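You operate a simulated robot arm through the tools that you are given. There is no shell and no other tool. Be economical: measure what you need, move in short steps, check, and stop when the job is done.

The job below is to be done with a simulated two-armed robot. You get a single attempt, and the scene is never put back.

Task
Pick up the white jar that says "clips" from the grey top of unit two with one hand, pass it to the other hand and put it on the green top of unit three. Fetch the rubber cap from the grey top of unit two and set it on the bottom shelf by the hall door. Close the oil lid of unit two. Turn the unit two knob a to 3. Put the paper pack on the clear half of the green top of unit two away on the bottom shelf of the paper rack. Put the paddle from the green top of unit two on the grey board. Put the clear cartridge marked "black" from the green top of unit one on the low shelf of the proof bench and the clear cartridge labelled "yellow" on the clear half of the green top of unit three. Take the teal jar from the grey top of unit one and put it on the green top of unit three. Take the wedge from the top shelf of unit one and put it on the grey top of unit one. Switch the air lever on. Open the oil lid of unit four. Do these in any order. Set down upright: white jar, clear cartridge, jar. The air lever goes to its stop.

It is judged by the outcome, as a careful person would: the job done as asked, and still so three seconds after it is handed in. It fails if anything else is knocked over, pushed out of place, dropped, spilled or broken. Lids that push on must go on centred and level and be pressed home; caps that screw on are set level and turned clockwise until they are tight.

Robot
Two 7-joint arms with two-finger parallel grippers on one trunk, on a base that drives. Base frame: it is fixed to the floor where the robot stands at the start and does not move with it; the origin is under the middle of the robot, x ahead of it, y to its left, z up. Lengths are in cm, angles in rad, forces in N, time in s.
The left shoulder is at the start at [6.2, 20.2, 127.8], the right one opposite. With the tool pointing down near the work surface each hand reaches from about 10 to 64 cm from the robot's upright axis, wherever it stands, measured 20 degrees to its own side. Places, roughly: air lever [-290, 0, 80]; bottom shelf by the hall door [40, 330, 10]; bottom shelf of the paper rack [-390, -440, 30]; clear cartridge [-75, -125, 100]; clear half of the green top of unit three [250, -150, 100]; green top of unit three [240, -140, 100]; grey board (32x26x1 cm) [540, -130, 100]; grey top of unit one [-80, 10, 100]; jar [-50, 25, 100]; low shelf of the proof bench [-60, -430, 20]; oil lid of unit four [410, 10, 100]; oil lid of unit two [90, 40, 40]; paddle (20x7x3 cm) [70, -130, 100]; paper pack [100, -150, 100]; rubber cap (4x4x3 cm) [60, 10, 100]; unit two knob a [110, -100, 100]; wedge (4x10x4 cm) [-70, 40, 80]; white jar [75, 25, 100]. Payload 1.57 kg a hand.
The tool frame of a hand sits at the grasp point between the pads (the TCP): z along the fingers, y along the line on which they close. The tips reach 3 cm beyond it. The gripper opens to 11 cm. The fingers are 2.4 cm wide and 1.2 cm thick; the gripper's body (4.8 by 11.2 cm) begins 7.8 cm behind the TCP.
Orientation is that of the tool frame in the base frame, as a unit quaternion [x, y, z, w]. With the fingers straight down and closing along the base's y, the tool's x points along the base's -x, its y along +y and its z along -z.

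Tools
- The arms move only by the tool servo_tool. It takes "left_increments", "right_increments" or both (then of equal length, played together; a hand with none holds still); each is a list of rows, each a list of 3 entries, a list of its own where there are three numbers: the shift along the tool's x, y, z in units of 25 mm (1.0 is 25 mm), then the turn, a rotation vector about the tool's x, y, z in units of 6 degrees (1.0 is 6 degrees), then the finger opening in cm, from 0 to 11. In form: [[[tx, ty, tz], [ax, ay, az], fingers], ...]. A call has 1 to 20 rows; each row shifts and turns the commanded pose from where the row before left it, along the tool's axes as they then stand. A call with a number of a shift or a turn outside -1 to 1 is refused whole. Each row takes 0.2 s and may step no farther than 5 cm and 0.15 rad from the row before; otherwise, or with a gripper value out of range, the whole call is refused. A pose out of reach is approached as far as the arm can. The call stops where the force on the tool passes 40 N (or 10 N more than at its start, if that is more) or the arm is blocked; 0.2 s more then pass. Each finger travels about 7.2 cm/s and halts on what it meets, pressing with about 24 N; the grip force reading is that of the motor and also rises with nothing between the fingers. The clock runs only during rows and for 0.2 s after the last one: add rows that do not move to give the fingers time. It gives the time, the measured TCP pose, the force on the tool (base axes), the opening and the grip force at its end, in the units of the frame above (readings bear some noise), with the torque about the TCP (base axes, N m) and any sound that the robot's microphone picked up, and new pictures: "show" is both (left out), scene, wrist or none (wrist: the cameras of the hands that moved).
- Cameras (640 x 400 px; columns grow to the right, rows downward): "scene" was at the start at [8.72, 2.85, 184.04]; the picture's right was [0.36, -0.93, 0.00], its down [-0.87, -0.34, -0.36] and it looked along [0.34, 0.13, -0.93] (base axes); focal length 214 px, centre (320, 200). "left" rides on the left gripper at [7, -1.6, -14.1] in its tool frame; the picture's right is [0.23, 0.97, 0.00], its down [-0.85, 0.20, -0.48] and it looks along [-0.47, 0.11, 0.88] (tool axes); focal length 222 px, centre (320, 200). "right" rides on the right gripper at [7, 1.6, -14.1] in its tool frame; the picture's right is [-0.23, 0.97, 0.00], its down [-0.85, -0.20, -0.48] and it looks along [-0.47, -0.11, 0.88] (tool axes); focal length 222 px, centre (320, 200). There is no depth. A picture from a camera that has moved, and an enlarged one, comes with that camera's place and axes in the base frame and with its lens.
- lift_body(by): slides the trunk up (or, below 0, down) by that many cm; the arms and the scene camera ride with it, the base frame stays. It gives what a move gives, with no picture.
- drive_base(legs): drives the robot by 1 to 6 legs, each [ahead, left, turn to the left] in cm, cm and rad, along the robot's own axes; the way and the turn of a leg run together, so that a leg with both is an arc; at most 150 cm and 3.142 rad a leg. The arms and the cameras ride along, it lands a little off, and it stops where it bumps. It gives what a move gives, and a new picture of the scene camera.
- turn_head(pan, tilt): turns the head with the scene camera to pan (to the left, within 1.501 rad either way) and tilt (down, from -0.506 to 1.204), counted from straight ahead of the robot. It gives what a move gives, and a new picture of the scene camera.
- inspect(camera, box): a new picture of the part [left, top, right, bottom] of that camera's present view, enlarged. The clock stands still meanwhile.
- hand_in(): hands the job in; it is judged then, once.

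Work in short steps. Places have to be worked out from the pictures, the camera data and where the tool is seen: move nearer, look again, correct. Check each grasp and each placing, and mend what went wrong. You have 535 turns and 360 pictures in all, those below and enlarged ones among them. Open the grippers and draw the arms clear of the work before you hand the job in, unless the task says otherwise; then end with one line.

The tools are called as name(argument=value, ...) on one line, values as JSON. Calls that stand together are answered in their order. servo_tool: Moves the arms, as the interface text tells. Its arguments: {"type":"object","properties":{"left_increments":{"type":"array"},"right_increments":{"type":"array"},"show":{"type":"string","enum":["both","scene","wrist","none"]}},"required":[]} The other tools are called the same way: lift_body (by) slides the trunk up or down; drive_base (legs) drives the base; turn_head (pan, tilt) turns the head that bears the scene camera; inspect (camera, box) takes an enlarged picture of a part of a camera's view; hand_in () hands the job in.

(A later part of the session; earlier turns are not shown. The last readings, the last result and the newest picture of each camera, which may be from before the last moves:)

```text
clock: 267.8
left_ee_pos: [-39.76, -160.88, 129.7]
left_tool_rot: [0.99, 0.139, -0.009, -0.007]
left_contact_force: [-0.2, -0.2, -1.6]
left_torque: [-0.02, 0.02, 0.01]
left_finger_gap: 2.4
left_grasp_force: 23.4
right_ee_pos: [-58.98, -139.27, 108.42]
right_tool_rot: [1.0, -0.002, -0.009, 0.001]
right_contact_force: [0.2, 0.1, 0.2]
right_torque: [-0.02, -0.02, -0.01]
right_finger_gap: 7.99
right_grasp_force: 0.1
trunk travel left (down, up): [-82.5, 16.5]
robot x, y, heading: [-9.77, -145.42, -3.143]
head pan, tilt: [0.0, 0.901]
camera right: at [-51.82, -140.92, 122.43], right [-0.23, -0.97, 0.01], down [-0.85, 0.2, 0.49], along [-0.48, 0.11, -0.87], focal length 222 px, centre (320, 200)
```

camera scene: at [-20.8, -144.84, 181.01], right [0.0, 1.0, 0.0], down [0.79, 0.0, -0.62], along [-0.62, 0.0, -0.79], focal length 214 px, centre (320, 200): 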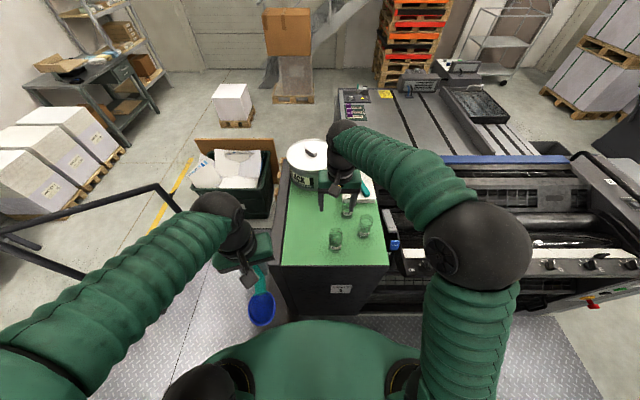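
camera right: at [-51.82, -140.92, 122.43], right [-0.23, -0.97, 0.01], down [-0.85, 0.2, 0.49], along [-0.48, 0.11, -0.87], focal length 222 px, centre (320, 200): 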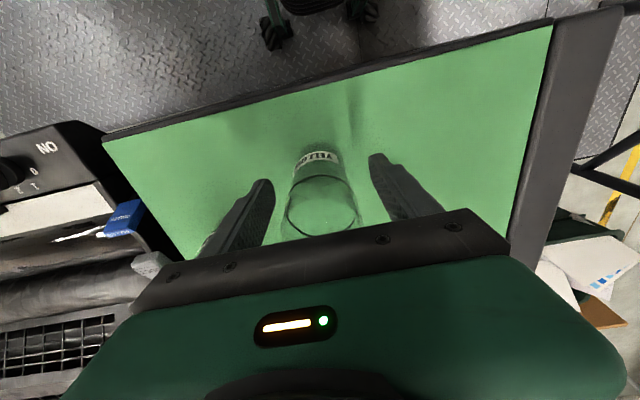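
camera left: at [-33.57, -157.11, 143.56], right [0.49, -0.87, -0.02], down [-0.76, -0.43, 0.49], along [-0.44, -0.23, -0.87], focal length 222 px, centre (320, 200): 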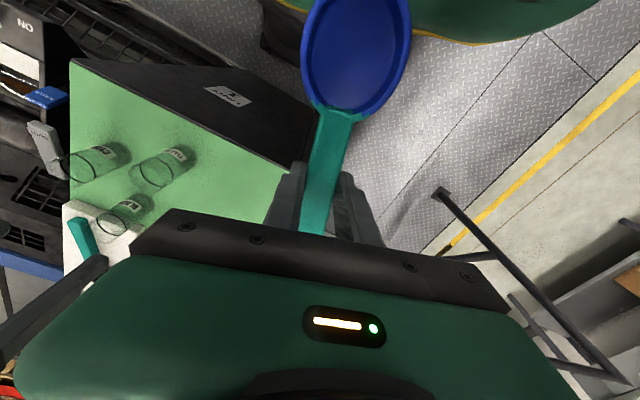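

Well centred; I close.

servo_tool(right_increments=[[[0, 0, 0], [0, 0, 0], 5], [[0, 0, 0], [0, 0, 0], 3], [[0, 0, 0], [0, 0, 0], 3], [[0, 0, 0], [0, 0, 0], 3], [[0, 0, 0], [0, 0, 0], 3]], show="none")

servo_tool(right_increments=[[[0, 0, -0.3], [0, 0, 0], 3], [[0, 0, -0.6], [0, 0, 0], 3], [[0, 0, -1], [0, 0, 0], 3], [[0, 0, -1], [0, 0, 0], 3], [[0, 0, -1], [0, 0, 0], 3], [[0, 0, -1], [0, 0, 0], 3], [[0, 0, -1], [0, 0, 0], 3], [[0, 0, -1], [0, 0, 0], 3], [[0, 0, -1], [0, 0, 0], 3], [[0, 0, -1], [0, 0, 0], 3], [[0, 0, -1], [0, 0, 0], 3]], show="both")

```text
clock: 269.0
left_ee_pos: [-39.8, -160.87, 129.77]
left_tool_rot: [0.99, 0.139, -0.01, -0.008]
left_contact_force: [-0.3, 0.1, -1.1]
left_torque: [-0.01, 0.03, -0.03]
left_finger_gap: 2.37
left_grasp_force: 24.3
right_ee_pos: [-59.05, -139.42, 108.46]
right_tool_rot: [1.0, -0.001, -0.01, 0.0]
right_contact_force: [0.2, 0.4, 0.2]
right_torque: [0.04, 0.06, 0.01]
right_finger_gap: 5.06
right_grasp_force: 24.2
trunk travel left (down, up): [-82.5, 16.5]
robot x, y, heading: [-9.98, -145.12, -3.139]
head pan, tilt: [0.0, 0.901]
```

```text
clock: 271.4
left_ee_pos: [-39.84, -160.99, 129.73]
left_tool_rot: [0.99, 0.138, -0.01, -0.007]
left_contact_force: [-0.3, -0.2, -0.5]
left_torque: [0.0, 0.02, 0.01]
left_finger_gap: 2.4
left_grasp_force: 24.5
right_ee_pos: [-58.46, -139.16, 133.28]
right_tool_rot: [1.0, -0.002, -0.008, 0.001]
right_contact_force: [-0.1, -1.0, -1.2]
right_torque: [0.0, -0.01, -0.01]
right_finger_gap: 5.02
right_grasp_force: 24.1
trunk travel left (down, up): [-82.5, 16.5]
robot x, y, heading: [-9.75, -145.57, -3.139]
head pan, tilt: [0.0, 0.901]
camera scene: at [-20.5, -145.48, 181.02], right [0.0, 1.0, 0.0], down [0.78, 0.0, -0.62], along [-0.62, 0.0, -0.78], focal length 214 px, centre (320, 200)
camera right: at [-51.27, -140.83, 147.17], right [-0.23, -0.97, 0.01], down [-0.85, 0.2, 0.49], along [-0.48, 0.11, -0.87], focal length 222 px, centre (320, 200)
```

scene: 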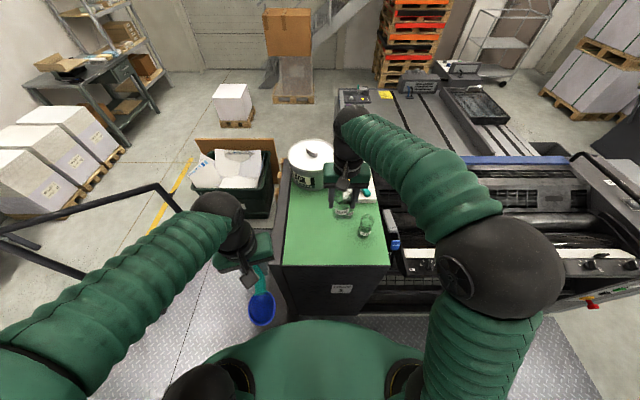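
right: 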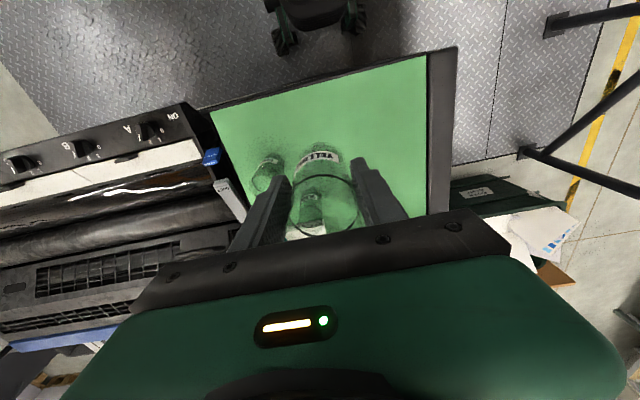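

Yellow cartridge held upright. I retract the right hand and drive out to the south, turn north-facing and strafe east to unit three.

servo_tool(right_increments=[[[1, 0, 0], [0, 0, 0], 3], [[1, 0, 0], [0, 0, 0], 3], [[1, -0.3, 0], [0, 0, 0], 3], [[1, -0.3, 0], [0, 0, 0], 3], [[1, -0.3, 0], [0, 0, 0], 3], [[1, -0.3, 0], [0, 0, 0], 3]], show="none")

drive_base(legs=[[-15, 0, 0], [0, 75, 0], [0, 0, -1.57]])

drive_base(legs=[[0, -125, 0], [0, -128, 0]])

```text
clock: 272.8
left_ee_pos: [-39.68, -160.9, 129.82]
left_tool_rot: [0.99, 0.138, -0.01, -0.007]
left_contact_force: [0.7, -0.8, -1.4]
left_torque: [0.0, 0.03, 0.0]
left_finger_gap: 2.41
left_grasp_force: 24.2
right_ee_pos: [-43.25, -136.1, 132.9]
right_tool_rot: [1.0, 0.0, -0.01, 0.003]
right_contact_force: [0.1, -0.7, -1.0]
right_torque: [-0.01, 0.02, -0.03]
right_finger_gap: 5.02
right_grasp_force: 24.3
trunk travel left (down, up): [-82.5, 16.5]
robot x, y, heading: [-9.89, -145.38, -3.137]
head pan, tilt: [0.0, 0.901]
```

```text
clock: 281.7
left_ee_pos: [-9.5, -190.55, 129.77]
left_tool_rot: [0.797, -0.604, -0.003, -0.013]
left_contact_force: [0.2, -0.3, -0.7]
left_torque: [0.04, -0.01, 0.01]
left_finger_gap: 2.39
left_grasp_force: 23.8
right_ee_pos: [15.35, -186.85, 132.8]
right_tool_rot: [-0.705, 0.709, 0.008, 0.006]
right_contact_force: [0.0, 0.0, -1.3]
right_torque: [-0.02, 0.04, 0.0]
right_finger_gap: 4.96
right_grasp_force: 24.3
trunk travel left (down, up): [-82.5, 16.5]
robot x, y, heading: [5.79, -220.69, 1.566]
head pan, tilt: [0.0, 0.901]
camera scene: at [6.06, -209.6, 181.03], right [1.0, 0.0, 0.0], down [0.0, -0.78, -0.62], along [0.0, 0.62, -0.78], focal length 214 px, centre (320, 200)
```

scene: 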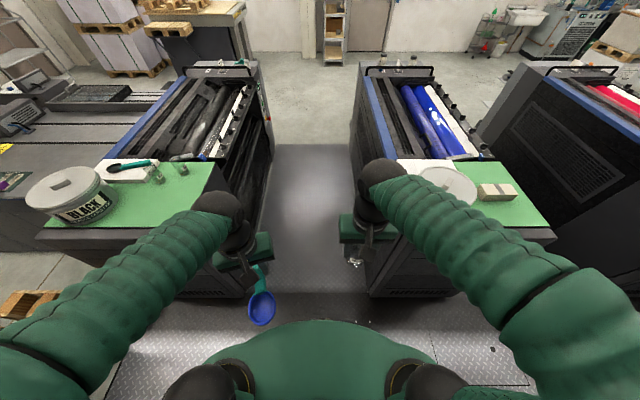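

```text
clock: 294.0
left_ee_pos: [241.64, -191.63, 129.76]
left_tool_rot: [0.8, -0.6, -0.002, -0.012]
left_contact_force: [-0.4, 0.1, -0.1]
left_torque: [0.02, 0.01, 0.02]
left_finger_gap: 2.4
left_grasp_force: 24.0
right_ee_pos: [266.36, -187.86, 132.88]
right_tool_rot: [0.709, -0.705, -0.008, -0.006]
right_contact_force: [0.2, -0.8, -1.3]
right_torque: [-0.02, 0.01, -0.04]
right_finger_gap: 4.98
right_grasp_force: 24.0
trunk travel left (down, up): [-82.5, 16.5]
robot x, y, heading: [257.36, -221.51, 1.57]
head pan, tilt: [0.0, 0.901]
camera scene: at [257.26, -210.59, 181.03], right [1.0, 0.01, 0.0], down [0.01, -0.78, -0.62], along [0.0, 0.62, -0.78], focal length 214 px, centre (320, 200)
```

scene: 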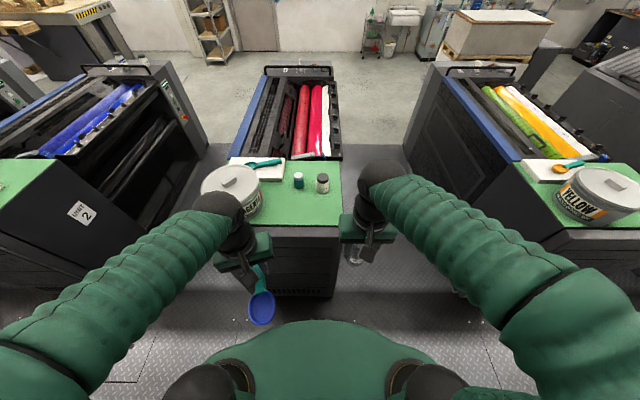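

I drive ahead 20 and left 8, then place YELLOW near (259,-152).

drive_base(legs=[[20, 8, 0]])

```text
clock: 295.6
left_ee_pos: [233.91, -172.55, 129.85]
left_tool_rot: [0.801, -0.599, -0.004, -0.012]
left_contact_force: [-0.1, -0.9, -0.2]
left_torque: [0.03, 0.03, -0.01]
left_finger_gap: 2.39
left_grasp_force: 23.4
right_ee_pos: [258.53, -168.57, 132.94]
right_tool_rot: [0.71, -0.704, -0.01, -0.006]
right_contact_force: [0.1, -0.7, -0.8]
right_torque: [0.01, 0.01, 0.01]
right_finger_gap: 4.95
right_grasp_force: 23.8
trunk travel left (down, up): [-82.5, 16.5]
robot x, y, heading: [248.85, -201.78, 1.58]
head pan, tilt: [0.0, 0.901]
camera scene: at [249.64, -191.63, 181.08], right [1.0, 0.01, 0.0], down [0.01, -0.78, -0.62], along [-0.01, 0.62, -0.78], focal length 214 px, centre (320, 200)
```

scene: 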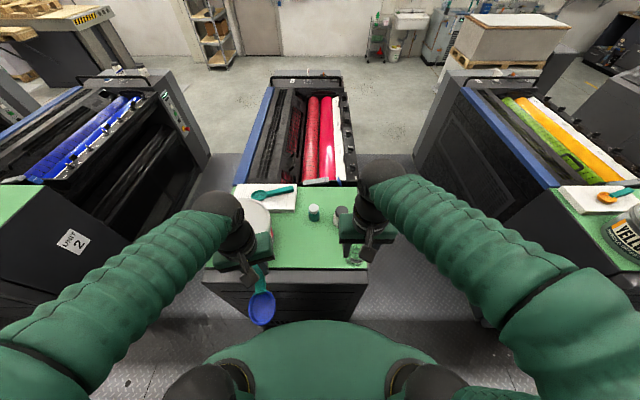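

servo_tool(right_increments=[[[-0.94, 0, 0], [0, 0, 0], 3], [[-0.94, 0, 0], [0, 0, 0], 3], [[-0.94, 0, 0], [0, 0, 0], 3], [[-0.94, 0, 0], [0, 0, 0], 3], [[-0.94, 0, 0], [0, 0, 0], 3], [[-0.94, 0, 0], [0, 0, 0], 3], [[-0.94, 0, 0], [0, 0, 0], 3], [[0, 0, 1], [0, 0, 0], 3], [[0, 0, 1], [0, 0, 0], 3], [[0, 0, 1], [0, 0, 0], 3], [[0, 0, 1], [0, 0, 0], 3], [[0, 0, 1], [0, 0, 0], 3], [[0, 0, 1], [0, 0, 0], 3], [[0, 0, 1], [0, 0, 0], 3], [[0, 0, 1], [0, 0, 0], 3], [[0, 0, 1], [0, 0, 0], 3], [[0, 0, 0.2], [0, 0, 0], 3], [[0, 0, 0], [0, 0, 0], 3]], show="wrist")

```text
clock: 299.4
left_ee_pos: [233.5, -172.03, 129.79]
left_tool_rot: [0.8, -0.599, -0.002, -0.012]
left_contact_force: [0.5, 0.1, -0.7]
left_torque: [0.02, 0.03, -0.03]
left_finger_gap: 2.41
left_grasp_force: 23.8
right_ee_pos: [257.92, -151.21, 110.04]
right_tool_rot: [0.71, -0.704, -0.007, -0.005]
right_contact_force: [0.4, 0.4, -0.9]
right_torque: [-0.02, 0.02, 0.0]
right_finger_gap: 4.92
right_grasp_force: 24.1
trunk travel left (down, up): [-82.5, 16.5]
robot x, y, heading: [248.83, -201.78, 1.577]
head pan, tilt: [0.0, 0.901]
camera right: at [256.42, -158.48, 124.1], right [-0.98, 0.22, 0.01], down [0.19, 0.85, 0.49], along [0.1, 0.48, -0.87], focal length 222 px, centre (320, 200)
```

right: 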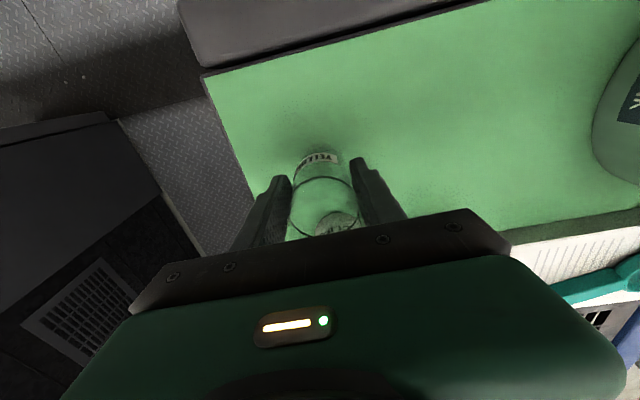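

servo_tool(right_increments=[[[0, 0, 0.4], [0, 0, 0], 3], [[0, 0, 0.1], [0, 0, 0], 3], [[0, 0, 0.06], [0, 0, 0], 3], [[0, 0, 0], [0, 0, 0], 3]], show="none")

```text
clock: 300.4
left_ee_pos: [233.57, -172.06, 129.69]
left_tool_rot: [0.801, -0.599, -0.002, -0.012]
left_contact_force: [-0.7, 0.6, -1.9]
left_torque: [0.03, 0.02, -0.01]
left_finger_gap: 2.38
left_grasp_force: 23.8
right_ee_pos: [258.1, -151.16, 108.83]
right_tool_rot: [0.71, -0.704, -0.007, -0.006]
right_contact_force: [0.5, 0.0, -1.5]
right_torque: [-0.01, 0.03, -0.03]
right_finger_gap: 4.92
right_grasp_force: 24.3
trunk travel left (down, up): [-82.5, 16.5]
robot x, y, heading: [249.32, -201.72, 1.581]
head pan, tilt: [0.0, 0.901]
```

servo_tool(right_increments=[[[0, 0, 0.06], [0, 0, 0], 3], [[0, 0, 0.06], [0, 0, 0], 3], [[0, 0, 0.04], [0, 0, 0], 3], [[0, 0, 0], [0, 0, 0], 3]], show="none")

```text
clock: 301.4
left_ee_pos: [233.59, -171.99, 129.89]
left_tool_rot: [0.8, -0.6, -0.002, -0.013]
left_contact_force: [0.6, -0.4, -0.7]
left_torque: [-0.01, 0.01, 0.0]
left_finger_gap: 2.4
left_grasp_force: 24.2
right_ee_pos: [258.06, -151.29, 108.55]
right_tool_rot: [0.71, -0.704, -0.008, -0.007]
right_contact_force: [0.6, -1.0, 14.7]
right_torque: [-0.11, -0.24, -0.05]
right_finger_gap: 4.96
right_grasp_force: 23.9
trunk travel left (down, up): [-82.5, 16.5]
robot x, y, heading: [249.24, -201.54, 1.577]
head pan, tilt: [0.0, 0.901]
```

Contact (15 N). I release and lift straight up.

servo_tool(right_increments=[[[0, 0, 0], [0, 0, 0], 6], [[0, 0, 0], [0, 0, 0], 8], [[0, 0, 0], [0, 0, 0], 8], [[0, 0, 0], [0, 0, 0], 8], [[0, 0, -0.7], [0, 0, 0], 8], [[0, 0, -1], [0, 0, 0], 8], [[0, 0, -1], [0, 0, 0], 8], [[0, 0, -1], [0, 0, 0], 8], [[0, 0, -1], [0, 0, 0], 8], [[0, 0, -1], [0, 0, 0], 8], [[0, 0, -1], [0, 0, 0], 8], [[0, 0, -1], [0, 0, 0], 8], [[1, 0, 0], [0, 0, 0], 8], [[1, 0, 0], [0, 0, 0], 8], [[1, 0, 0], [0, 0, 0], 8], [[1, 0, 0], [0, 0, 0], 8], [[1, 0, 0], [0, 0, 0], 8]])

```text
clock: 305.1
left_ee_pos: [233.47, -172.16, 129.65]
left_tool_rot: [0.8, -0.599, -0.002, -0.013]
left_contact_force: [-0.8, 0.0, -0.9]
left_torque: [0.01, 0.02, 0.0]
left_finger_gap: 2.38
left_grasp_force: 24.2
right_ee_pos: [258.35, -164.16, 127.39]
right_tool_rot: [0.71, -0.705, -0.008, -0.006]
right_contact_force: [-0.7, 0.3, 0.0]
right_torque: [0.0, -0.03, 0.02]
right_finger_gap: 8.0
right_grasp_force: 0.1
trunk travel left (down, up): [-82.5, 16.5]
robot x, y, heading: [248.94, -201.64, 1.582]
head pan, tilt: [0.0, 0.901]
camera scene: at [249.29, -191.15, 181.05], right [1.0, 0.01, 0.0], down [0.01, -0.78, -0.62], along [-0.01, 0.62, -0.78], focal length 214 px, centre (320, 200)
camera right: at [256.8, -171.45, 141.42], right [-0.98, 0.22, 0.01], down [0.19, 0.85, 0.5], along [0.1, 0.48, -0.87], focal length 222 px, centre (320, 200)
```

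scene: 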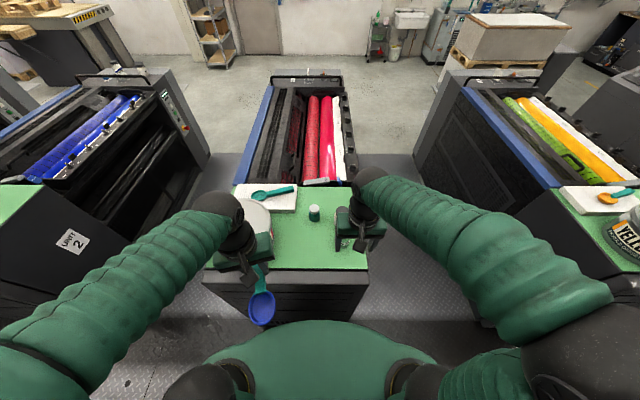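
right: 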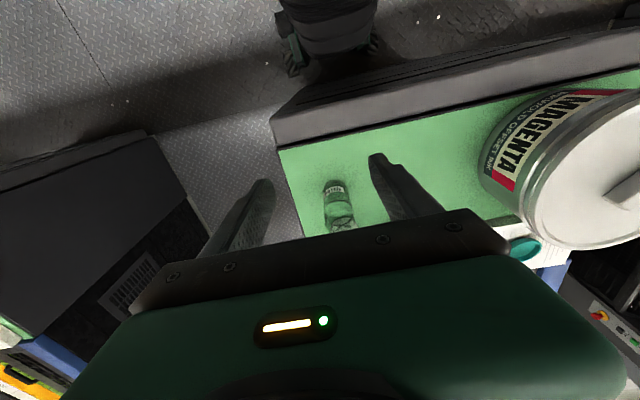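

Yellow stands upright. Now the paddle to the grey board at ≈(540,-130): back off and strafe east.

drive_base(legs=[[-28, 0, -0.01], [0, -140, 0]])

turn_head(pan=-0.8, tilt=0.6)

```text
clock: 313.5
left_ee_pos: [371.68, -200.72, 129.8]
left_tool_rot: [0.796, -0.605, 0.0, -0.013]
left_contact_force: [0.0, 0.2, -0.9]
left_torque: [-0.03, -0.01, -0.02]
left_finger_gap: 2.4
left_grasp_force: 23.7
right_ee_pos: [396.39, -193.08, 127.41]
right_tool_rot: [-0.705, 0.709, 0.006, 0.006]
right_contact_force: [-0.3, -0.7, 0.5]
right_torque: [-0.01, 0.02, 0.02]
right_finger_gap: 8.01
right_grasp_force: 0.0
trunk travel left (down, up): [-82.5, 16.5]
robot x, y, heading: [386.98, -230.61, 1.567]
head pan, tilt: [0.0, 0.901]
camera scene: at [386.96, -219.79, 181.03], right [1.0, 0.0, 0.0], down [0.0, -0.78, -0.62], along [0.0, 0.62, -0.78], focal length 214 px, centre (320, 200)
```

scene: 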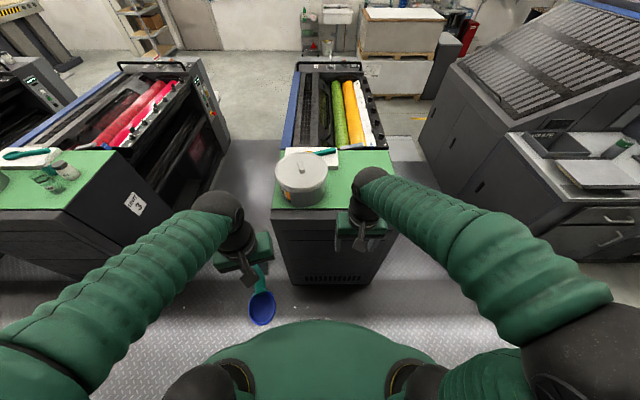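

```text
clock: 314.6
left_ee_pos: [371.86, -200.65, 129.78]
left_tool_rot: [0.797, -0.604, -0.001, -0.012]
left_contact_force: [-0.8, -0.5, -1.1]
left_torque: [0.01, 0.03, 0.01]
left_finger_gap: 2.37
left_grasp_force: 23.8
right_ee_pos: [396.74, -193.01, 127.4]
right_tool_rot: [-0.706, 0.708, 0.007, 0.005]
right_contact_force: [0.2, 0.1, 0.2]
right_torque: [0.01, 0.01, 0.01]
right_finger_gap: 7.99
right_grasp_force: 0.1
trunk travel left (down, up): [-82.5, 16.5]
robot x, y, heading: [386.87, -230.48, 1.565]
head pan, tilt: [-0.799, 0.6]
camera scene: at [393.62, -221.2, 183.51], right [0.69, -0.72, 0.0], down [-0.41, -0.39, -0.82], along [0.59, 0.57, -0.57], focal length 214 px, centre (320, 200)
```

scene: 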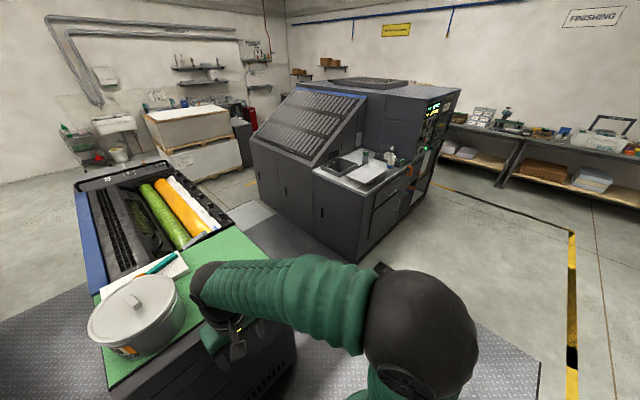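

inspect(camera="scene", box=[290, 110, 450, 230])

```text
3.33 times, centred on (370, 170) of scene
camera zoom: at [393.62, -221.2, 183.51], right [0.69, -0.72, 0.0], down [-0.41, -0.39, -0.82], along [0.59, 0.57, -0.57], focal length 715 px, centre (153, 300)
```

zoom: 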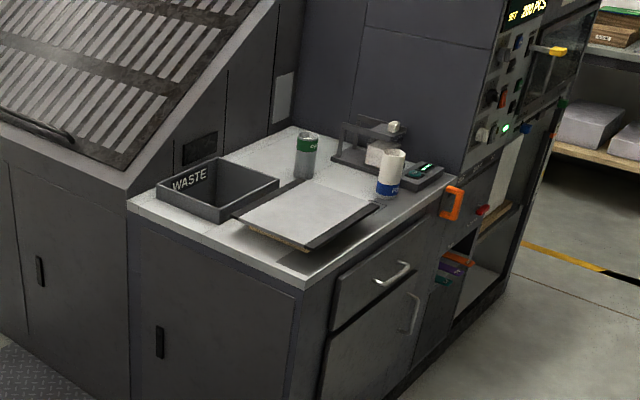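

The grey board is on the delivery console at ≈(533,-140). I strafe east to x≈537 and look.

drive_base(legs=[[0, -147, 0]])

turn_head(pan=0, tilt=0.85)

```text
clock: 321.9
left_ee_pos: [517.83, -200.01, 129.77]
left_tool_rot: [0.804, -0.595, -0.002, -0.013]
left_contact_force: [-0.1, 0.3, -0.4]
left_torque: [0.01, -0.04, -0.02]
left_finger_gap: 2.39
left_grasp_force: 23.7
right_ee_pos: [542.55, -191.81, 127.41]
right_tool_rot: [0.713, -0.701, -0.007, -0.006]
right_contact_force: [-0.4, -1.1, 0.4]
right_torque: [-0.01, 0.02, 0.02]
right_finger_gap: 7.99
right_grasp_force: 0.1
trunk travel left (down, up): [-82.5, 16.5]
robot x, y, heading: [534.1, -229.59, 1.593]
head pan, tilt: [-0.799, 0.6]
camera scene: at [540.02, -220.0, 183.52], right [0.71, -0.7, 0.0], down [-0.4, -0.4, -0.83], along [0.58, 0.59, -0.56], focal length 214 px, centre (320, 200)
```

scene: 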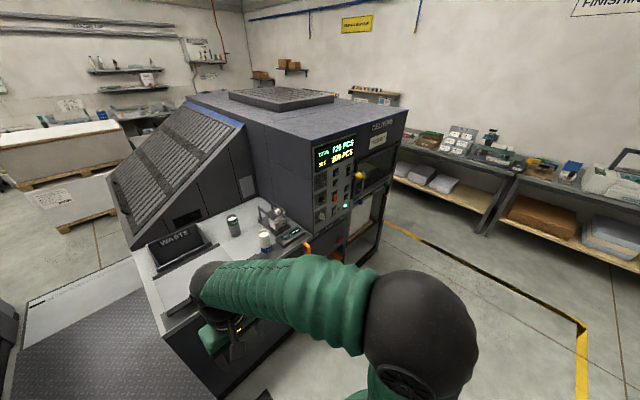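

```text
clock: 323.1
left_ee_pos: [517.94, -200.03, 129.74]
left_tool_rot: [0.804, -0.594, -0.001, -0.013]
left_contact_force: [-1.0, 0.3, -1.2]
left_torque: [0.0, 0.0, 0.01]
left_finger_gap: 2.38
left_grasp_force: 24.5
right_ee_pos: [542.8, -191.77, 127.34]
right_tool_rot: [0.714, -0.7, -0.008, -0.005]
right_contact_force: [0.5, -0.5, 0.1]
right_torque: [-0.02, 0.0, -0.02]
right_finger_gap: 7.99
right_grasp_force: 0.0
trunk travel left (down, up): [-82.5, 16.5]
robot x, y, heading: [533.86, -229.56, 1.59]
head pan, tilt: [0.0, 0.85]
camera scene: at [533.9, -218.46, 181.42], right [1.0, 0.02, 0.0], down [0.01, -0.75, -0.66], along [-0.01, 0.66, -0.75], focal length 214 px, centre (320, 200)
```

scene: 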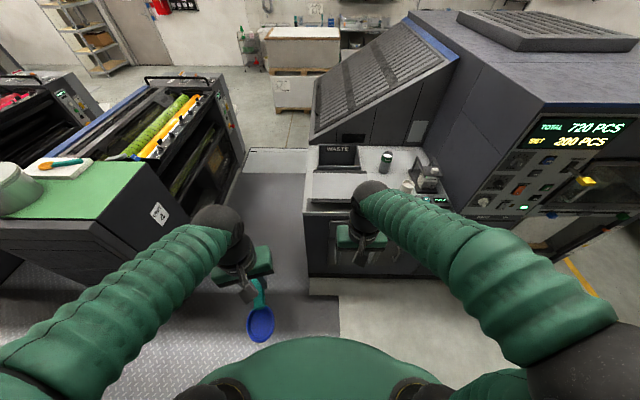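

drive_base(legs=[[25, -20, -0.02]])

servo_tool(right_increments=[[[0.3, -1, 0], [0, 0, 0], 8], [[0.3, -1, 0], [0, 0, 0], 8], [[0.3, -1, 0], [0, 0, 0], 8], [[0.3, -1, 0], [0, 0, 0], 8], [[0, -1, 0], [0, 0, 0], 8], [[0, -1, 0], [0, 0, 0], 8]], show="scene")

```text
clock: 325.2
left_ee_pos: [537.45, -174.78, 129.73]
left_tool_rot: [0.797, -0.604, 0.001, -0.015]
left_contact_force: [0.4, 0.1, -1.2]
left_torque: [0.07, -0.04, -0.02]
left_finger_gap: 2.41
left_grasp_force: 23.5
right_ee_pos: [562.24, -167.21, 127.57]
right_tool_rot: [-0.705, 0.709, 0.006, 0.009]
right_contact_force: [0.1, 0.7, 0.6]
right_torque: [0.03, -0.01, 0.0]
right_finger_gap: 7.99
right_grasp_force: 0.1
trunk travel left (down, up): [-82.5, 16.5]
robot x, y, heading: [553.26, -204.46, 1.574]
head pan, tilt: [0.0, 0.85]
camera scene: at [552.5, -193.78, 181.44], right [1.0, 0.0, 0.01], down [0.0, -0.75, -0.66], along [0.01, 0.66, -0.75], focal length 214 px, centre (320, 200)
```

scene: 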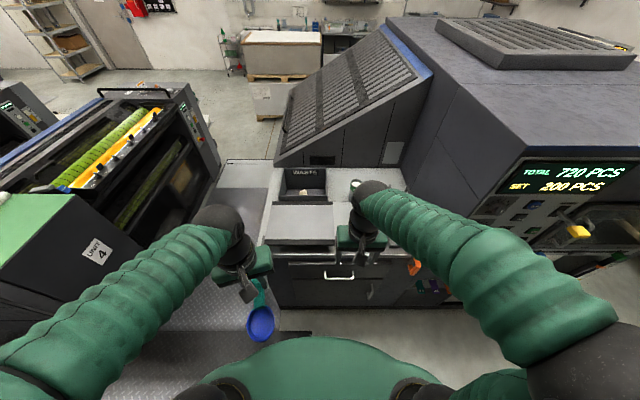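

```text
clock: 326.6
left_ee_pos: [538.75, -174.55, 129.88]
left_tool_rot: [0.797, -0.604, -0.003, -0.012]
left_contact_force: [-0.3, -0.2, -0.3]
left_torque: [0.04, 0.0, 0.0]
left_finger_gap: 2.38
left_grasp_force: 23.8
right_ee_pos: [578.73, -170.01, 127.27]
right_tool_rot: [-0.705, 0.709, 0.009, 0.005]
right_contact_force: [0.3, -0.2, 0.3]
right_torque: [0.01, 0.01, 0.02]
right_finger_gap: 8.0
right_grasp_force: 0.1
trunk travel left (down, up): [-82.5, 16.5]
robot x, y, heading: [553.88, -204.4, 1.566]
head pan, tilt: [0.0, 0.85]
camera scene: at [554.45, -193.44, 181.42], right [1.0, 0.0, 0.0], down [-0.01, -0.75, -0.66], along [0.0, 0.66, -0.75], focal length 214 px, centre (320, 200)
```

scene: 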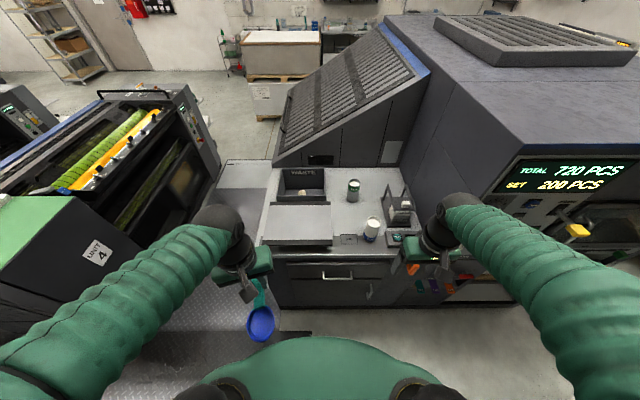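

Board spans x≈530–560, y≈-126…-148. I drive 16 cm ahead so it is within reach.

drive_base(legs=[[16, 0, 0.005]])

```text
clock: 328.0
left_ee_pos: [538.03, -158.78, 129.78]
left_tool_rot: [0.799, -0.602, -0.003, -0.014]
left_contact_force: [-0.8, 0.2, -0.2]
left_torque: [0.07, -0.01, 0.03]
left_finger_gap: 2.41
left_grasp_force: 24.1
right_ee_pos: [577.87, -154.0, 127.47]
right_tool_rot: [0.707, -0.707, -0.009, -0.007]
right_contact_force: [-0.6, -0.7, 0.0]
right_torque: [-0.01, -0.02, 0.03]
right_finger_gap: 7.99
right_grasp_force: 0.0
trunk travel left (down, up): [-82.5, 16.5]
robot x, y, heading: [553.3, -188.16, 1.569]
head pan, tilt: [0.0, 0.85]
camera scene: at [553.53, -177.7, 181.46], right [1.0, 0.0, 0.0], down [0.0, -0.75, -0.66], along [0.0, 0.66, -0.75], focal length 214 px, centre (320, 200)
```

scene: 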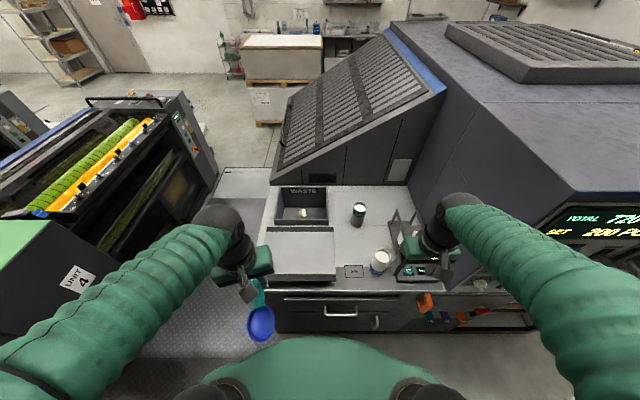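

I bring the left hand over the board and yaw it so that the paddle lies along the board's length.

servo_tool(left_increments=[[[-0.975, -0.565, 0], [0, 0, 0], 0], [[-0.975, -0.565, 0], [0, 0, 0], 0], [[-0.975, -0.565, 0], [0, 0, 0], 0], [[-0.975, -0.565, 0], [0, 0, 0], 0], [[-0.975, -0.565, 0], [0, 0, 0], 0], [[-0.975, -0.565, 0], [0, 0, 0], 0], [[-0.975, -0.565, 0], [0, 0, 0], 0], [[-0.975, -0.565, 0], [0, 0, 0], 0]], show="none")

servo_tool(left_increments=[[[0, 0, 0], [0, 0, -1], 0], [[0, 0, 0], [0, 0, -1], 0], [[0, 0, 0], [0, 0, -1], 0], [[0, 0, 0], [0, 0, -1], 0], [[0, 0, 0], [0, 0, -1], 0], [[0, 0, 0], [0, 0, -1], 0], [[0, 0, 0], [0, 0, -1], 0], [[0, 0, 0], [0, 0, -1], 0], [[0, 0, 0], [0, 0, -1], 0], [[0, 0, 0], [0, 0, -1], 0], [[0, 0, 0], [0, 0, -1], 0], [[0, 0, 0], [0, 0, -1], 0], [[0, 0, 0], [0, 0, -0.4], 0]])

```text
clock: 329.8
left_ee_pos: [543.73, -136.3, 130.36]
left_tool_rot: [0.799, -0.602, -0.002, -0.011]
left_contact_force: [0.6, 1.0, -1.0]
left_torque: [-0.01, 0.06, -0.02]
left_finger_gap: 2.38
left_grasp_force: 23.7
right_ee_pos: [578.19, -153.41, 127.26]
right_tool_rot: [0.708, -0.707, -0.006, -0.004]
right_contact_force: [-0.5, 0.3, 0.3]
right_torque: [-0.01, -0.02, 0.02]
right_finger_gap: 7.98
right_grasp_force: 0.1
trunk travel left (down, up): [-82.5, 16.5]
robot x, y, heading: [553.14, -188.54, 1.571]
head pan, tilt: [0.0, 0.85]
```

```text
clock: 332.6
left_ee_pos: [543.8, -136.5, 130.48]
left_tool_rot: [1.0, 0.003, 0.005, -0.01]
left_contact_force: [0.9, 0.6, -1.6]
left_torque: [-0.02, 0.02, 0.01]
left_finger_gap: 2.38
left_grasp_force: 24.4
right_ee_pos: [578.2, -153.55, 127.35]
right_tool_rot: [-0.707, 0.707, 0.007, 0.004]
right_contact_force: [0.1, -0.8, 0.0]
right_torque: [-0.02, 0.04, 0.03]
right_finger_gap: 7.98
right_grasp_force: 0.0
trunk travel left (down, up): [-82.5, 16.5]
robot x, y, heading: [553.47, -188.36, 1.573]
head pan, tilt: [0.0, 0.85]
camera scene: at [553.85, -176.94, 181.41], right [1.0, 0.0, 0.0], down [0.0, -0.75, -0.66], along [0.0, 0.66, -0.75], focal length 214 px, centre (320, 200)
camera left: at [550.5, -135.07, 144.37], right [0.23, -0.97, -0.02], down [-0.86, -0.22, 0.47], along [-0.46, -0.09, -0.89], focal length 222 px, centre (320, 200)
```

scene: 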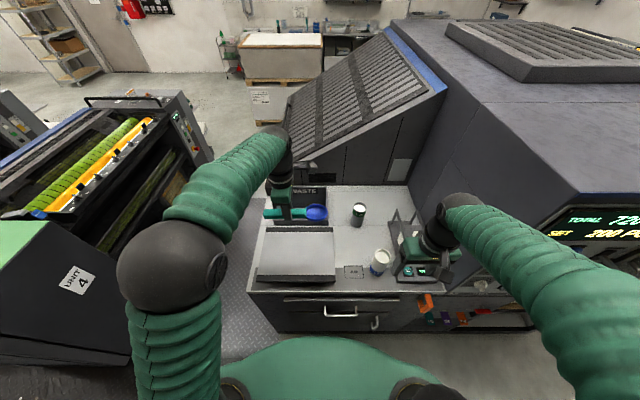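
left: 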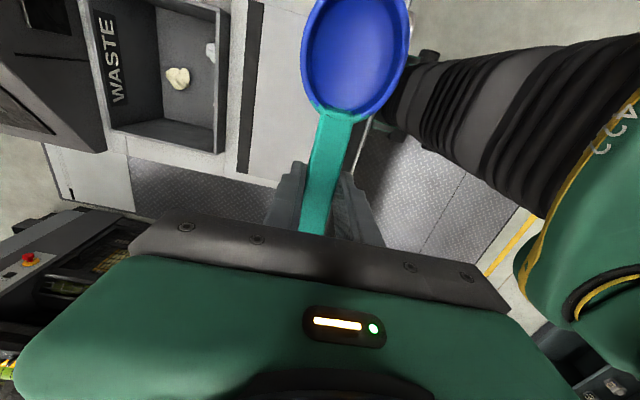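

Position is good over the board. I descend to ~106, then gently to contact.

servo_tool(left_increments=[[[0, 0, 1], [0, 0, 0], 0], [[0, 0, 1], [0, 0, 0], 0], [[0, 0, 1], [0, 0, 0], 0], [[0, 0, 1], [0, 0, 0], 0], [[0, 0, 1], [0, 0, 0], 0], [[0, 0, 1], [0, 0, 0], 0], [[0, 0, 1], [0, 0, 0], 0], [[0, 0, 1], [0, 0, 0], 0], [[0, 0, 1], [0, 0, 0], 0], [[0, 0, 0.6], [0, 0, 0], 0], [[0, 0, 0], [0, 0, 0], 0]])

```text
clock: 335.0
left_ee_pos: [544.06, -135.89, 106.39]
left_tool_rot: [1.0, 0.003, 0.006, -0.01]
left_contact_force: [-0.6, 0.5, -0.4]
left_torque: [-0.02, 0.03, 0.01]
left_finger_gap: 2.39
left_grasp_force: 24.2
right_ee_pos: [578.23, -153.5, 127.43]
right_tool_rot: [-0.707, 0.707, 0.008, 0.005]
right_contact_force: [0.6, -0.5, -1.1]
right_torque: [0.03, 0.0, -0.04]
right_finger_gap: 8.01
right_grasp_force: 0.0
trunk travel left (down, up): [-82.5, 16.5]
robot x, y, heading: [553.9, -188.23, 1.569]
head pan, tilt: [0.0, 0.85]
camera scene: at [553.86, -176.94, 181.41], right [1.0, 0.0, 0.0], down [0.0, -0.75, -0.66], along [0.0, 0.66, -0.75], focal length 214 px, centre (320, 200)
camera left: at [550.82, -134.53, 120.39], right [0.23, -0.97, -0.02], down [-0.86, -0.21, 0.47], along [-0.46, -0.09, -0.89], focal length 222 px, centre (320, 200)
```

scene: 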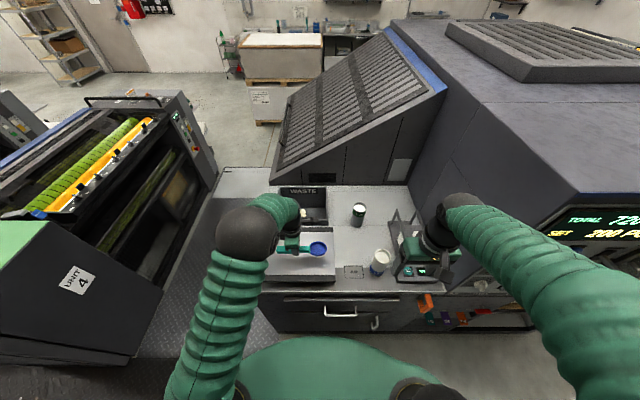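
left: 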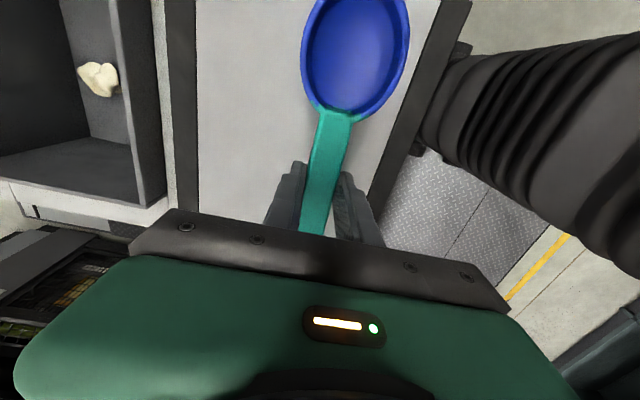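

servo_tool(left_increments=[[[0, 0, 0.2], [0, 0, 0], 0], [[0, 0, 0.2], [0, 0, 0], 0], [[0, 0, 0.15], [0, 0, 0], 0], [[0, 0, 0.1], [0, 0, 0], 0], [[0, 0, 0.1], [0, 0, 0], 0]], show="none")

```text
clock: 336.2
left_ee_pos: [544.05, -135.9, 104.41]
left_tool_rot: [1.0, 0.004, 0.005, -0.011]
left_contact_force: [-0.8, 1.0, -0.4]
left_torque: [-0.01, 0.03, 0.01]
left_finger_gap: 2.37
left_grasp_force: 23.9
right_ee_pos: [578.17, -153.53, 127.35]
right_tool_rot: [0.707, -0.707, -0.008, -0.004]
right_contact_force: [-0.1, -0.8, 0.1]
right_torque: [0.02, 0.02, -0.01]
right_finger_gap: 7.99
right_grasp_force: 0.0
trunk travel left (down, up): [-82.5, 16.5]
robot x, y, heading: [553.7, -188.4, 1.572]
head pan, tilt: [0.0, 0.85]
```

servo_tool(left_increments=[[[0, 0, 0.08], [0, 0, 0], 0], [[0, 0, 0.08], [0, 0, 0], 0], [[0, 0, 0.08], [0, 0, 0], 0], [[0, 0, 0.08], [0, 0, 0], 0]], show="none")

```text
clock: 337.2
left_ee_pos: [543.99, -135.86, 103.7]
left_tool_rot: [1.0, 0.003, 0.005, -0.012]
left_contact_force: [-0.1, -0.8, -1.0]
left_torque: [0.01, 0.03, 0.02]
left_finger_gap: 2.36
left_grasp_force: 24.0
right_ee_pos: [578.1, -153.61, 127.23]
right_tool_rot: [0.707, -0.707, -0.008, -0.005]
right_contact_force: [-0.1, 0.0, 0.1]
right_torque: [-0.03, -0.01, 0.02]
right_finger_gap: 7.99
right_grasp_force: 0.0
trunk travel left (down, up): [-82.5, 16.5]
robot x, y, heading: [553.38, -188.38, 1.57]
head pan, tilt: [0.0, 0.85]
```

servo_tool(left_increments=[[[0, 0, 0.08], [0, 0, 0], 0], [[0, 0, 0.08], [0, 0, 0], 0], [[0, 0, 0.08], [0, 0, 0], 0], [[0, 0, 0.08], [0, 0, 0], 0]], show="wrist")

```text
clock: 338.2
left_ee_pos: [544.02, -135.79, 102.93]
left_tool_rot: [1.0, 0.003, 0.006, -0.01]
left_contact_force: [0.0, 0.2, -1.5]
left_torque: [0.01, 0.02, -0.01]
left_finger_gap: 2.37
left_grasp_force: 24.3
right_ee_pos: [578.25, -153.51, 127.3]
right_tool_rot: [-0.707, 0.707, 0.007, 0.004]
right_contact_force: [-0.1, -0.5, 0.3]
right_torque: [-0.01, 0.03, -0.04]
right_finger_gap: 7.99
right_grasp_force: 0.2
trunk travel left (down, up): [-82.5, 16.5]
robot x, y, heading: [553.16, -187.89, 1.573]
head pan, tilt: [0.0, 0.85]
camera left: at [550.78, -134.47, 116.85], right [0.23, -0.97, -0.02], down [-0.86, -0.21, 0.47], along [-0.46, -0.09, -0.88], focal length 222 px, centre (320, 200)
```

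left: 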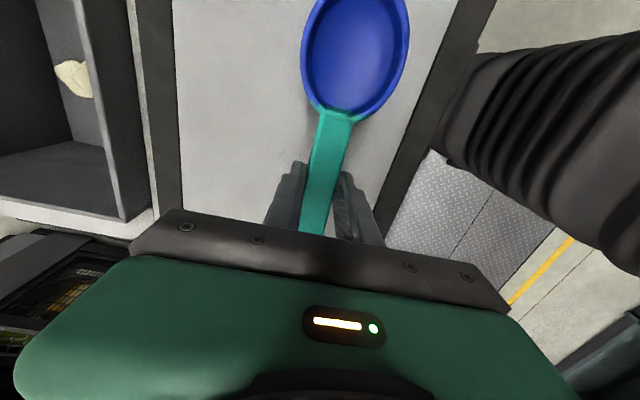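

servo_tool(left_increments=[[[0, 0, 0.1], [0, 0, 0], 0], [[0, 0, 0.1], [0, 0, 0], 0], [[0, 0, 0.1], [0, 0, 0], 0], [[0, 0, 0.1], [0, 0, 0], 0]], show="none")

```text
clock: 339.2
left_ee_pos: [544.03, -135.78, 101.74]
left_tool_rot: [1.0, 0.003, 0.005, -0.01]
left_contact_force: [-0.6, 0.3, -0.4]
left_torque: [-0.01, 0.03, 0.0]
left_finger_gap: 2.35
left_grasp_force: 24.2
right_ee_pos: [578.08, -153.4, 127.34]
right_tool_rot: [-0.707, 0.707, 0.007, 0.005]
right_contact_force: [-0.6, 0.6, -0.9]
right_torque: [0.0, 0.0, 0.0]
right_finger_gap: 8.01
right_grasp_force: 0.1
trunk travel left (down, up): [-82.5, 16.5]
robot x, y, heading: [553.28, -188.3, 1.564]
head pan, tilt: [0.0, 0.85]
```

servo_tool(left_increments=[[[0, 0, 0.1], [0, 0, 0], 0], [[0, 0, 0.1], [0, 0, 0], 0], [[0, 0, 0.1], [0, 0, 0], 0], [[0, 0, 0.1], [0, 0, 0], 0], [[0, 0, 0.1], [0, 0, 0], 0]], show="none")

```text
clock: 340.4
left_ee_pos: [544.13, -135.82, 100.6]
left_tool_rot: [1.0, 0.004, 0.005, -0.01]
left_contact_force: [-0.5, 0.1, -1.5]
left_torque: [0.01, 0.01, -0.01]
left_finger_gap: 2.4
left_grasp_force: 24.2
right_ee_pos: [578.29, -153.47, 127.37]
right_tool_rot: [-0.707, 0.707, 0.008, 0.004]
right_contact_force: [0.3, 0.5, 0.2]
right_torque: [0.0, -0.02, -0.01]
right_finger_gap: 7.98
right_grasp_force: 0.0
trunk travel left (down, up): [-82.5, 16.5]
robot x, y, heading: [553.51, -188.37, 1.568]
head pan, tilt: [0.0, 0.85]
```

servo_tool(left_increments=[[[0, 0, 0.1], [0, 0, 0], 0], [[0, 0, 0.1], [0, 0, 0], 0], [[0, 0, 0.1], [0, 0, 0], 0], [[0, 0, 0.1], [0, 0, 0], 0], [[0, 0, 0.1], [0, 0, 0], 0], [[0, 0, 0.1], [0, 0, 0], 0]])

```text
clock: 341.8
left_ee_pos: [543.95, -135.82, 99.13]
left_tool_rot: [1.0, 0.003, 0.005, -0.011]
left_contact_force: [0.4, 0.0, 0.8]
left_torque: [-0.03, 0.15, 0.0]
left_finger_gap: 2.38
left_grasp_force: 24.1
right_ee_pos: [578.24, -153.69, 127.31]
right_tool_rot: [-0.707, 0.707, 0.008, 0.006]
right_contact_force: [0.3, 0.6, -0.1]
right_torque: [0.0, 0.0, -0.02]
right_finger_gap: 8.02
right_grasp_force: 0.0
trunk travel left (down, up): [-82.5, 16.5]
robot x, y, heading: [553.31, -188.36, 1.566]
head pan, tilt: [0.0, 0.85]
camera scene: at [553.91, -177.02, 181.42], right [1.0, 0.0, 0.0], down [0.0, -0.75, -0.66], along [0.0, 0.66, -0.75], focal length 214 px, centre (320, 200)
camera left: at [550.79, -134.41, 113.16], right [0.23, -0.97, -0.02], down [-0.86, -0.22, 0.47], along [-0.46, -0.09, -0.89], focal length 222 px, centre (320, 200)
```

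scene: 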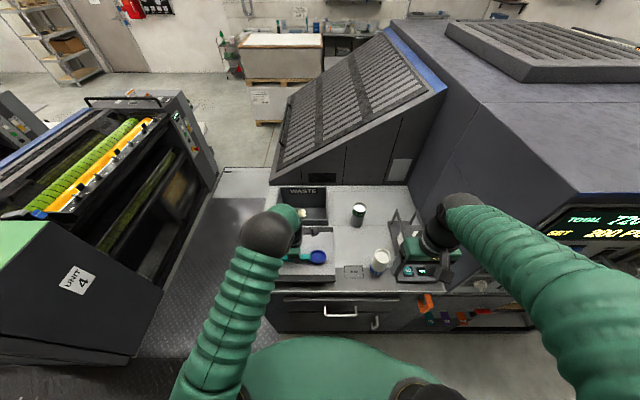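
left: 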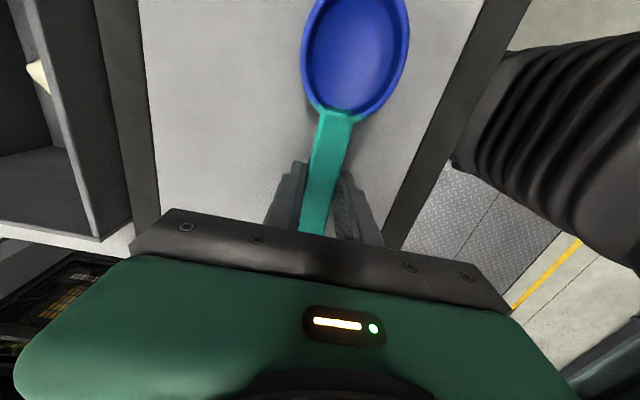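

Touching now (torque appears). One more small step, then release.

servo_tool(left_increments=[[[0, 0, 0.08], [0, 0, 0], 0], [[0, 0, 0.08], [0, 0, 0], 0], [[0, 0, 0], [0, 0, 0], 0]], show="none")

servo_tool(left_increments=[[[0, 0, 0], [0, 0, 0], 3], [[0, 0, 0], [0, 0, 0], 5], [[0, 0, 0], [0, 0, 0], 5], [[0, 0, -0.5], [0, 0, 0], 5], [[0, 0, -1], [0, 0, 0], 5], [[0, 0, -1], [0, 0, 0], 5], [[0, 0, -1], [0, 0, 0], 5], [[0, 0, -1], [0, 0, 0], 5], [[0, 0, -1], [0, 0, 0], 5], [[0, 0, -1], [0, 0, 0], 5], [[0, 0, -1], [0, 0, 0], 5], [[0, 0, -1], [0, 0, 0], 5], [[0, 0, -1], [0, 0, 0], 5], [[0, 0, -1], [0, 0, 0], 5], [[0, 0, -1], [0, 0, 0], 5]], show="wrist")

```text
clock: 342.6
left_ee_pos: [544.04, -135.85, 99.0]
left_tool_rot: [1.0, 0.004, 0.006, -0.014]
left_contact_force: [-1.2, 0.8, 26.3]
left_torque: [-0.28, 0.38, -0.02]
left_finger_gap: 2.41
left_grasp_force: 23.9
right_ee_pos: [578.23, -153.86, 127.45]
right_tool_rot: [-0.707, 0.707, 0.008, 0.007]
right_contact_force: [0.4, 0.7, 0.8]
right_torque: [-0.02, -0.01, 0.01]
right_finger_gap: 7.99
right_grasp_force: 0.0
trunk travel left (down, up): [-82.5, 16.5]
robot x, y, heading: [553.57, -188.41, 1.572]
head pan, tilt: [0.0, 0.85]
```

```text
clock: 345.8
left_ee_pos: [543.55, -136.65, 127.51]
left_tool_rot: [1.0, 0.003, 0.005, -0.011]
left_contact_force: [-0.3, 0.2, 0.0]
left_torque: [-0.01, 0.0, 0.0]
left_finger_gap: 5.0
left_grasp_force: 0.0
right_ee_pos: [578.16, -153.61, 127.36]
right_tool_rot: [-0.707, 0.707, 0.008, 0.005]
right_contact_force: [0.4, -1.0, 0.0]
right_torque: [0.01, 0.0, -0.01]
right_finger_gap: 7.98
right_grasp_force: 0.0
trunk travel left (down, up): [-82.5, 16.5]
robot x, y, heading: [553.42, -188.47, 1.575]
head pan, tilt: [0.0, 0.85]
camera left: at [550.32, -135.21, 141.45], right [0.23, -0.97, -0.02], down [-0.86, -0.22, 0.47], along [-0.46, -0.09, -0.88], focal length 222 px, centre (320, 200)
```

left: 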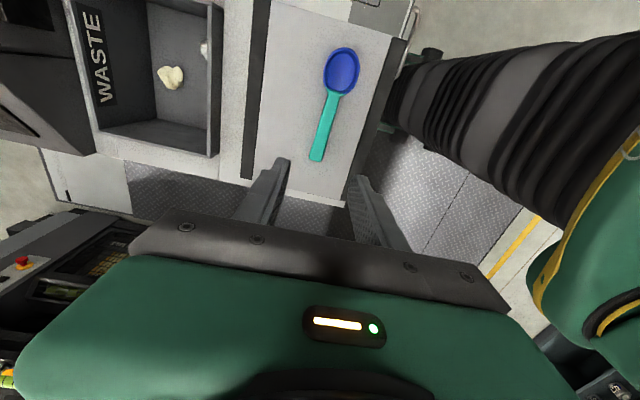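

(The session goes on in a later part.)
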